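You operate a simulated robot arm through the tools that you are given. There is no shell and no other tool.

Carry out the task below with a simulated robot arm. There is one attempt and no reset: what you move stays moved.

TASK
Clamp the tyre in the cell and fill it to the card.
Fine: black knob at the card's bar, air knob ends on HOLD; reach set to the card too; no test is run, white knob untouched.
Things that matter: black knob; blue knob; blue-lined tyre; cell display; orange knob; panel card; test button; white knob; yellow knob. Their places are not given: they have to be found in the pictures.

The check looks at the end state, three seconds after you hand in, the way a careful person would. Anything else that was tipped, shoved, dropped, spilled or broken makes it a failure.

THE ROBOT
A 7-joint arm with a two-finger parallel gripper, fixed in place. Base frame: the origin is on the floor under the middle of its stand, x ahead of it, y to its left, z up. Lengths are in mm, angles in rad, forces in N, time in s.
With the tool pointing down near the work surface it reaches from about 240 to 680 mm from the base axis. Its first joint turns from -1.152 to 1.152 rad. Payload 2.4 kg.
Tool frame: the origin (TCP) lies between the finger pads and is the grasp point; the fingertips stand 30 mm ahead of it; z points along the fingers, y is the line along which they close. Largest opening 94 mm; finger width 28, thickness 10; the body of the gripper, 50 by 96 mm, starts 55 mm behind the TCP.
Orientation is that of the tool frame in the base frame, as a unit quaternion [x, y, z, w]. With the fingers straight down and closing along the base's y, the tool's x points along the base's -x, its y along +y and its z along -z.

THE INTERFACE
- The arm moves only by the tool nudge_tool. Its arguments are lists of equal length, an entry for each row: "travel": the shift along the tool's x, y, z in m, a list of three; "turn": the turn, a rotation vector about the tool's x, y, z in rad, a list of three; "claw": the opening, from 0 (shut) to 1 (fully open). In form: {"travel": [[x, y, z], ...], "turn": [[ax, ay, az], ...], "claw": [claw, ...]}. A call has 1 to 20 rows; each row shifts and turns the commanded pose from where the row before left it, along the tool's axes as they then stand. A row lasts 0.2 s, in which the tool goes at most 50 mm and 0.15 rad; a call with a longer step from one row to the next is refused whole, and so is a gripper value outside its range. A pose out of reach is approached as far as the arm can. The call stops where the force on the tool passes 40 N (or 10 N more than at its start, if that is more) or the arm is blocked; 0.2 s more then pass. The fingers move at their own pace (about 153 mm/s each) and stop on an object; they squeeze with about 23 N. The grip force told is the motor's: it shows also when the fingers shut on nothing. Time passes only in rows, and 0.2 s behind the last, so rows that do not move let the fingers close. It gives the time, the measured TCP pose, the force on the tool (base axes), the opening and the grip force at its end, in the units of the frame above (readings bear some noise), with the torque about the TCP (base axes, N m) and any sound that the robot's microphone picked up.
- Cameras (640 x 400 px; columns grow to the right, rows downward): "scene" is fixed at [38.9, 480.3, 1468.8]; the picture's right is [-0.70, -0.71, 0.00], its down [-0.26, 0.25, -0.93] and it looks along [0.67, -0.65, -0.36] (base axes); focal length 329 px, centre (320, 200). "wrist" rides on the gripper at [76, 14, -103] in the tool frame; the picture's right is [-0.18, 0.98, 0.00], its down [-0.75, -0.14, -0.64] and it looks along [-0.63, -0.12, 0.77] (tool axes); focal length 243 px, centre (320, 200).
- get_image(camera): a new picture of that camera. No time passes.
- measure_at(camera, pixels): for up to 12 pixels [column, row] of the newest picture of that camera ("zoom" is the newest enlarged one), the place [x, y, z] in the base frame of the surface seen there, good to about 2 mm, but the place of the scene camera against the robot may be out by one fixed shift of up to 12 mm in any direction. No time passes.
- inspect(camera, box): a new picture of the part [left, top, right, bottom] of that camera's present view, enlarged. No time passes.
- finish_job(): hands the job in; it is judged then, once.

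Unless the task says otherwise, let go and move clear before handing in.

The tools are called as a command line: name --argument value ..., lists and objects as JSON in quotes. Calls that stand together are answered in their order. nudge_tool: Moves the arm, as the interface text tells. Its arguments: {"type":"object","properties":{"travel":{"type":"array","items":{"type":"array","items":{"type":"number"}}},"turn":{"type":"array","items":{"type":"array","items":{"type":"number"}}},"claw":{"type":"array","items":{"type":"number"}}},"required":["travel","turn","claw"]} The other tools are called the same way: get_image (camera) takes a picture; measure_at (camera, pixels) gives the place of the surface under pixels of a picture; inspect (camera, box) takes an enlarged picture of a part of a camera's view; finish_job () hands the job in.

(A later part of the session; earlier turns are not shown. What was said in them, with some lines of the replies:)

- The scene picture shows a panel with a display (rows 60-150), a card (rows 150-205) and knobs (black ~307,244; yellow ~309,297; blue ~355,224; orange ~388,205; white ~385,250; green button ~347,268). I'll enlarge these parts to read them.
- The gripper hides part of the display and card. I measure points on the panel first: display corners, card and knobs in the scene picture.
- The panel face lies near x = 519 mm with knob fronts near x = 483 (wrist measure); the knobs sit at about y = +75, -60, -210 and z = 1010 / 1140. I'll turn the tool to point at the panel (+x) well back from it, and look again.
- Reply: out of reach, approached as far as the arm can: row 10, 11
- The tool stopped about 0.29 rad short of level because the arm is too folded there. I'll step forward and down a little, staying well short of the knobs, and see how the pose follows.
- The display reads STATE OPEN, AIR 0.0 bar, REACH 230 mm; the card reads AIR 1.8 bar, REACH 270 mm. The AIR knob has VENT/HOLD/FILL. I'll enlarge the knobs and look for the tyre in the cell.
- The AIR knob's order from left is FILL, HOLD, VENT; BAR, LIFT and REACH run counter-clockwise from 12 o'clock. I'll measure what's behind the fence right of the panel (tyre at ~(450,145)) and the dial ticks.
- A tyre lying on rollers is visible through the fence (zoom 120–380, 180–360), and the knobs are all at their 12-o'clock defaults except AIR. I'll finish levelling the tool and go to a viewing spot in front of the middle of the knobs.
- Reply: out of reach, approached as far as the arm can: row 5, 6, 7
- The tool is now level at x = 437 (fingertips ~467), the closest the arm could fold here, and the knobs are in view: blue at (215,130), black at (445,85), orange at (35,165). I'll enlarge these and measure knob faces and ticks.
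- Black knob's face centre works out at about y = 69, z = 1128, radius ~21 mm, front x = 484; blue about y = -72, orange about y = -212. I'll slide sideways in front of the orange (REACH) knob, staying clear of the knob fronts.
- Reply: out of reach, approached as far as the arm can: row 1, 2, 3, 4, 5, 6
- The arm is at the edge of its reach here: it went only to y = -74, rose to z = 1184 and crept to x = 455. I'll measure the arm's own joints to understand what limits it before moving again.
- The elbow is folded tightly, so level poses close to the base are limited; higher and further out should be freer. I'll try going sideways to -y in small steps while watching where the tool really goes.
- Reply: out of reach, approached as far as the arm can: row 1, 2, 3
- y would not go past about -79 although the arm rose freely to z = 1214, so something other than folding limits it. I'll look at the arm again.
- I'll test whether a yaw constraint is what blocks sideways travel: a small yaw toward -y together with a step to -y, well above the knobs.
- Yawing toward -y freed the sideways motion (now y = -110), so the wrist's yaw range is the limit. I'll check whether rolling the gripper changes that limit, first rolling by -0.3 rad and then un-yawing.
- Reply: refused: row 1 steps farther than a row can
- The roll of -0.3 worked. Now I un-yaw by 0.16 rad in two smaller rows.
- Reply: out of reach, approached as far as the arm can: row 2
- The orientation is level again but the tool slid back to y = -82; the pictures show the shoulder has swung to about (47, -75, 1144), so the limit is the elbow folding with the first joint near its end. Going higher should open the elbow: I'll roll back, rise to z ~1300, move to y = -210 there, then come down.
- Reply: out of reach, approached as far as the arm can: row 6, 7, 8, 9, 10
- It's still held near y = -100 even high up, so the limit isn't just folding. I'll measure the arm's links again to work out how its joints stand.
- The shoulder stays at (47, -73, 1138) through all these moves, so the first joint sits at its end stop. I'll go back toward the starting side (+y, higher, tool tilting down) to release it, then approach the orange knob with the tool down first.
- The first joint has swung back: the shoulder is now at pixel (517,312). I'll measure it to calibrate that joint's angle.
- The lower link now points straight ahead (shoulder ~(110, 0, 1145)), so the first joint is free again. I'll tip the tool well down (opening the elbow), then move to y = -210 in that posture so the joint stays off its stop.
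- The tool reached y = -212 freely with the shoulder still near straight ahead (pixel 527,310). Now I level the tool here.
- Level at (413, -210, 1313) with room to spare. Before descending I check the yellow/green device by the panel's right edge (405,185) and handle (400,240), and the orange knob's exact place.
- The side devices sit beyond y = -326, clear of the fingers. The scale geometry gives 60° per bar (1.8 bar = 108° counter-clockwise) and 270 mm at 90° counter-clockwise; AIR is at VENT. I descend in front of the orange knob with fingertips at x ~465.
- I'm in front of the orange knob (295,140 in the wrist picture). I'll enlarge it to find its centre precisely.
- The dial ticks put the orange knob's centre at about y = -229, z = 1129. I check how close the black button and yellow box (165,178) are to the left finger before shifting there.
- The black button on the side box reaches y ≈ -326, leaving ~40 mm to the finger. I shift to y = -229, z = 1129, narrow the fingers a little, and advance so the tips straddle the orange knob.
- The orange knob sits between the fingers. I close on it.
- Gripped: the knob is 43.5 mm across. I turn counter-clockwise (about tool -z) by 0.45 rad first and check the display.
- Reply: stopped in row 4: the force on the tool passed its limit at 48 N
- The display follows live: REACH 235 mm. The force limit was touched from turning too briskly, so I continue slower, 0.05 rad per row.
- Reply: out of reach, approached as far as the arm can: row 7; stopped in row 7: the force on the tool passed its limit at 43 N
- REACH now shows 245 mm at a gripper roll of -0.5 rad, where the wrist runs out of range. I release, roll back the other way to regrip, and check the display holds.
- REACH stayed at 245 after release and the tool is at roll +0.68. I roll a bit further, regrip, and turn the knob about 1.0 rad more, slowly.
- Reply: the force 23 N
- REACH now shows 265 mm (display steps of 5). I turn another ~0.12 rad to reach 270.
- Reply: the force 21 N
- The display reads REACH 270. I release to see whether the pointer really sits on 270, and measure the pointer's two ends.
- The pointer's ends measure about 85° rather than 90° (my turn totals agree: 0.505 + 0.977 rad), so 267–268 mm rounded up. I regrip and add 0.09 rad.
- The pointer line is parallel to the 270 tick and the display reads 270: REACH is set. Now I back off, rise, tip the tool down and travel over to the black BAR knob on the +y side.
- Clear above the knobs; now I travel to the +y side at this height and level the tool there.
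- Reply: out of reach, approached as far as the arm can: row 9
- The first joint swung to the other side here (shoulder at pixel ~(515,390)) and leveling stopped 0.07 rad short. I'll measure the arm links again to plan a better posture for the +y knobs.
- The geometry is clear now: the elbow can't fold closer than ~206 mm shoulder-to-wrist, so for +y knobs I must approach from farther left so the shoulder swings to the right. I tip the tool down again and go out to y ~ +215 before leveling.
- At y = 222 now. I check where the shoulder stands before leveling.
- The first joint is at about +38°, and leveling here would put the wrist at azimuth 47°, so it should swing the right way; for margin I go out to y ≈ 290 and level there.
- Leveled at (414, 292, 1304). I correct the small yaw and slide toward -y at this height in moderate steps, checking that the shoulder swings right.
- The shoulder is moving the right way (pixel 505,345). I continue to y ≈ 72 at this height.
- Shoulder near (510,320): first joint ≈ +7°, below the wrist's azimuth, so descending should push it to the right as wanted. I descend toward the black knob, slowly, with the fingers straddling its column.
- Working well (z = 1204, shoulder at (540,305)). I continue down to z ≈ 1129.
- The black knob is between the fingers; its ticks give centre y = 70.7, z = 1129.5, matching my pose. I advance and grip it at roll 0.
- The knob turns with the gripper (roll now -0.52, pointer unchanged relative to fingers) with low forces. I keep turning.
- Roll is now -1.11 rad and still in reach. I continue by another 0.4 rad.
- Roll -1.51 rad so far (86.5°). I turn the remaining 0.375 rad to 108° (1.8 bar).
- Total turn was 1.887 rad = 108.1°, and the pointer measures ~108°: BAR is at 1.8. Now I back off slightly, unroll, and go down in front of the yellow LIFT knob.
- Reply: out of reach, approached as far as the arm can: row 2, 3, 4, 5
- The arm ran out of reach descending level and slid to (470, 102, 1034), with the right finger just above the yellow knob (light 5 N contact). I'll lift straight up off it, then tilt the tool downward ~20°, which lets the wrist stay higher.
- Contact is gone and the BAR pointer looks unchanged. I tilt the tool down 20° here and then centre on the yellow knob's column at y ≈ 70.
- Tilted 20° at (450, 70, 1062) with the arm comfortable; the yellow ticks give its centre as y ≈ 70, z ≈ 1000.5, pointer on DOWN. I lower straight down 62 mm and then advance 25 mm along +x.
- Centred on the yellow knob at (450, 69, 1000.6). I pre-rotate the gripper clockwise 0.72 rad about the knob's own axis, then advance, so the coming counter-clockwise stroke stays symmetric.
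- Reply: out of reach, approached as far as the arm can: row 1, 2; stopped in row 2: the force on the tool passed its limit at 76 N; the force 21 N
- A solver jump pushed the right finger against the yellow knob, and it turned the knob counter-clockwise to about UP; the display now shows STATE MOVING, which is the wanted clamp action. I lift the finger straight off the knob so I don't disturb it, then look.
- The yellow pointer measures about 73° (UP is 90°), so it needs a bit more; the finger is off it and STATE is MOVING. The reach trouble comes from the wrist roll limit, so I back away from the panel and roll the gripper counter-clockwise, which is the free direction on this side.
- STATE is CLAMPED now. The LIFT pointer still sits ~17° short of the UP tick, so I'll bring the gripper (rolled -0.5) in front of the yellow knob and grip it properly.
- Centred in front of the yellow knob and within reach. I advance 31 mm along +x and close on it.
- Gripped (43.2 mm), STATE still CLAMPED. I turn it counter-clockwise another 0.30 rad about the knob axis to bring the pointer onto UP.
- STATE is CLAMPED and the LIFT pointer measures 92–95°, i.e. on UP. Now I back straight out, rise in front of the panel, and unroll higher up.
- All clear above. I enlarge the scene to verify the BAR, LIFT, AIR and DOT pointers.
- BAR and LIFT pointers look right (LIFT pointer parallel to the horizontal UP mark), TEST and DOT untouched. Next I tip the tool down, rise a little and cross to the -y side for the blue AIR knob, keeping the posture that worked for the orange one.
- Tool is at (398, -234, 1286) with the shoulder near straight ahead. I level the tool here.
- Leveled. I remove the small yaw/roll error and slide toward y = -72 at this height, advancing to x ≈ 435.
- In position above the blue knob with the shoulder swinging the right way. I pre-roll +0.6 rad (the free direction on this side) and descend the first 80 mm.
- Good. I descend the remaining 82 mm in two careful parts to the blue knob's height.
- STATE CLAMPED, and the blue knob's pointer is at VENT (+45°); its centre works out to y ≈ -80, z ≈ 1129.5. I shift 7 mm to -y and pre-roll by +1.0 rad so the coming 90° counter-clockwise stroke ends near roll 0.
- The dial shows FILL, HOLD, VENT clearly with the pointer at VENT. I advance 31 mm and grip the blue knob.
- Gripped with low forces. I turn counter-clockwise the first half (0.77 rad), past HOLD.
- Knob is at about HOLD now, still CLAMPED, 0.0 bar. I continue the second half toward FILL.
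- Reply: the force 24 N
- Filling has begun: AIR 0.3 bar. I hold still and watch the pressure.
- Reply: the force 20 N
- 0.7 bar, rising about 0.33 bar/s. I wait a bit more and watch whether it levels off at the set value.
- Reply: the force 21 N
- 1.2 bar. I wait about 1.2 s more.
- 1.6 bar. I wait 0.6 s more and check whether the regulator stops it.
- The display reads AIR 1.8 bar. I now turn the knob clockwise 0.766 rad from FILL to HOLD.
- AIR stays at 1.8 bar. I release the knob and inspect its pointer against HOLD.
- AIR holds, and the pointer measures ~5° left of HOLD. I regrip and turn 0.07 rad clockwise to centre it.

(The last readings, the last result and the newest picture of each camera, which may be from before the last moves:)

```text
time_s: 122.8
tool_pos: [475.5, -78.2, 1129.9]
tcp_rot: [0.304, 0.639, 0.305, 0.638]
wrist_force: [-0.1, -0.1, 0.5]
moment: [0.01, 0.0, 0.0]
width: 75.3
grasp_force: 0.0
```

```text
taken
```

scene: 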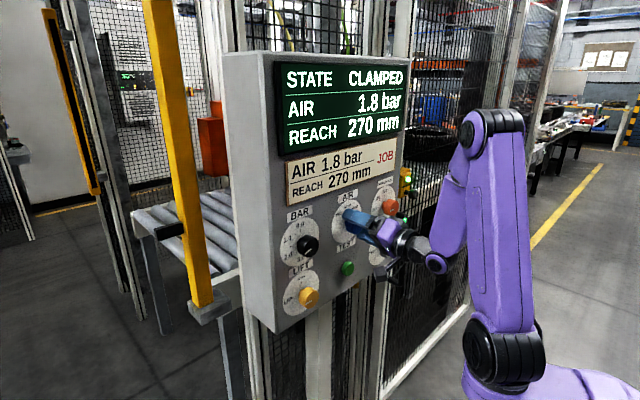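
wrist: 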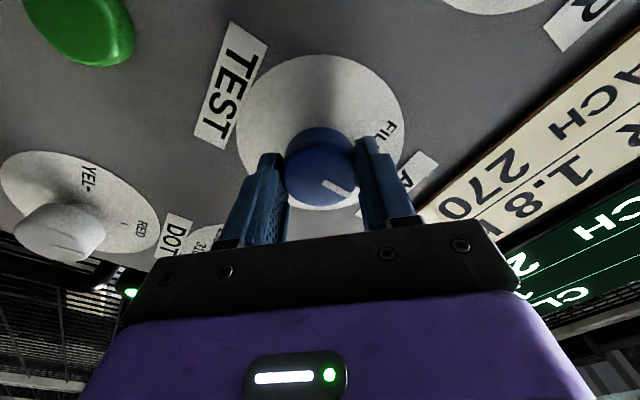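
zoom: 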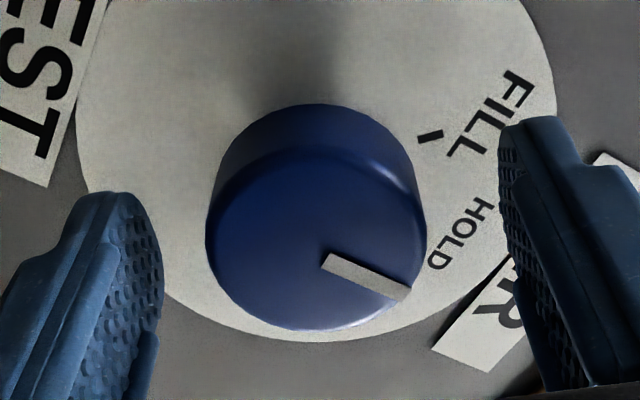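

Pointer is within a few degrees of HOLD, AIR 1.8 bar, STATE CLAMPED, REACH 270. I back straight out and rise clear of the panel.

nudge_tool --travel '[[0, 0, -0.016], [0, 0, -0.016], [0, 0, 0]]' --turn '[[0, 0, 0], [0, 0, 0], [0, 0, 0]]' --claw '[0.8, 0.8, 0.8]'

nudge_tool --travel '[[-0.0189, 0.0233, 0], [-0.0189, 0.0233, 0], [-0.0189, 0.0233, -0.003], [-0.0189, 0.0233, -0.003], [-0.0189, 0.0233, -0.003], [0, 0, 0]]' --turn '[[0, 0, 0], [0, 0, 0], [0, 0, 0], [0, 0, 0], [0, 0, 0], [0, 0, 0]]' --claw '[0.8, 0.8, 0.8, 0.8, 0.8, 0.8]'

get_image --camera "scene"

inspect --camera "scene" --box '[270, 170, 410, 320]'

```text
time_s: 123.6
tool_pos: [444.2, -80.9, 1130.0]
tcp_rot: [0.304, 0.638, 0.305, 0.638]
wrist_force: [-0.7, -0.2, 1.1]
moment: [0.01, -0.03, 0.02]
width: 75.2
grasp_force: 0.0
```

```text
time_s: 125.0
tool_pos: [434.9, -80.4, 1280.5]
tcp_rot: [0.304, 0.639, 0.305, 0.638]
wrist_force: [-0.8, -0.2, 0.1]
moment: [0.0, 0.01, -0.02]
width: 74.9
grasp_force: 0.0
```

```text
taken
```

scene: 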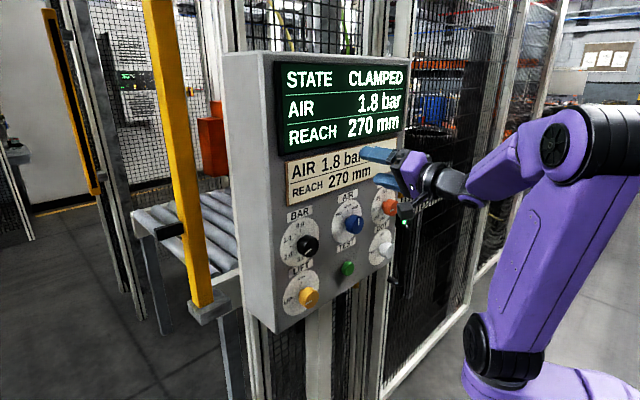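

```text
2.67 times, centred on (340, 245) of scene
```

zoom: 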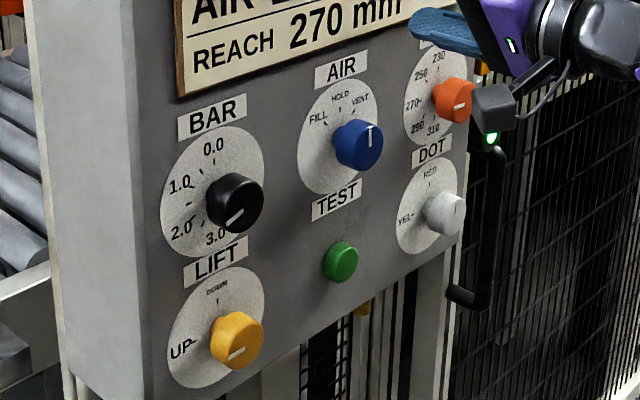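

Everything reads right. For a final check I enlarge each knob in the scene picture.

inspect --camera "scene" --box '[275, 215, 335, 275]'

inspect --camera "scene" --box '[275, 265, 335, 325]'

inspect --camera "scene" --box '[330, 180, 410, 260]'

```text
6.67 times, centred on (305, 245) of scene
```

zoom: 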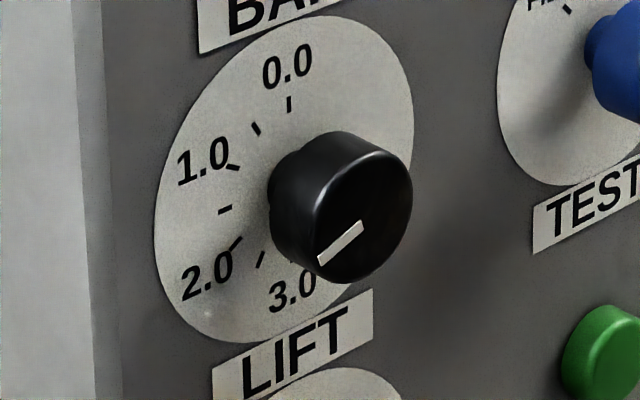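

```text
6.67 times, centred on (305, 295) of scene
```

zoom: 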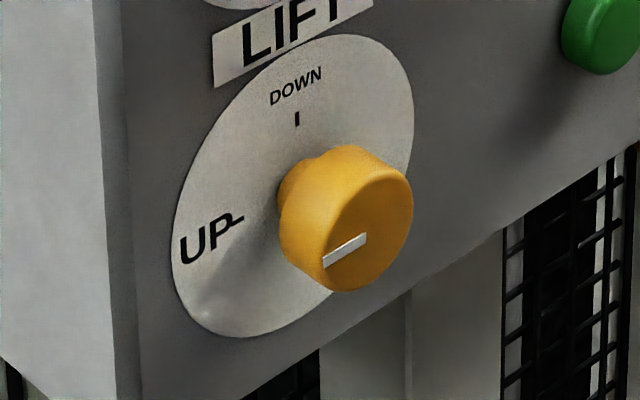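

```text
5.00 times, centred on (370, 220) of scene
```

zoom: 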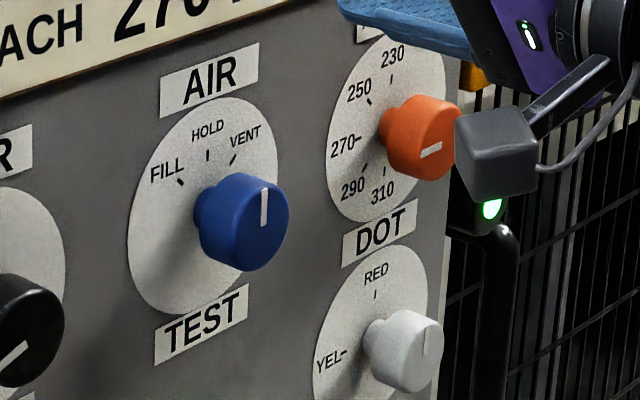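

The final check shows BAR ≈ 1.8 (108–109°), LIFT on UP, AIR on HOLD with 1.8 bar steady, REACH 270, DOT still on RED and TEST untouched; STATE is CLAMPED and the gripper is open, clear of the panel. I hand the job in.

finish_job

```text
The job is handed in.
```

The tyre is clamped and filled to the card, and I've handed the job in. The last display reading before hand-in was STATE CLAMPED, AIR 1.8 bar, REACH 270 mm. I don't know how the job was judged.

| Item | End state |
|---|---|
| Black knob (BAR) | About 108–109° round the dial, where 1.8 bar is 108° |
| Blue knob (AIR) | On HOLD, about 4° toward FILL; the pressure stayed at 1.8 bar |
| Orange knob (REACH) | On 270 |
| Yellow knob (LIFT) | On UP |
| White knob (DOT) | Not touched, still on RED |
| Test button | Not pressed |

- **Accidental contact:** while I was lining up on the yellow knob, the arm hit its reach limit and jumped. A finger pushed the knob most of the way to UP, and the tool force peaked at 76 N. Turning it to UP was the next step anyway. I then gripped it and turned it the rest of the way, and saw no sign of damage in the later pictures.
- **Tyre not seen directly:** I could only see the tyre through the fence, so "clamped" rests on the display rather than on a view of the tyre.

The gripper is open and clear of the panel.
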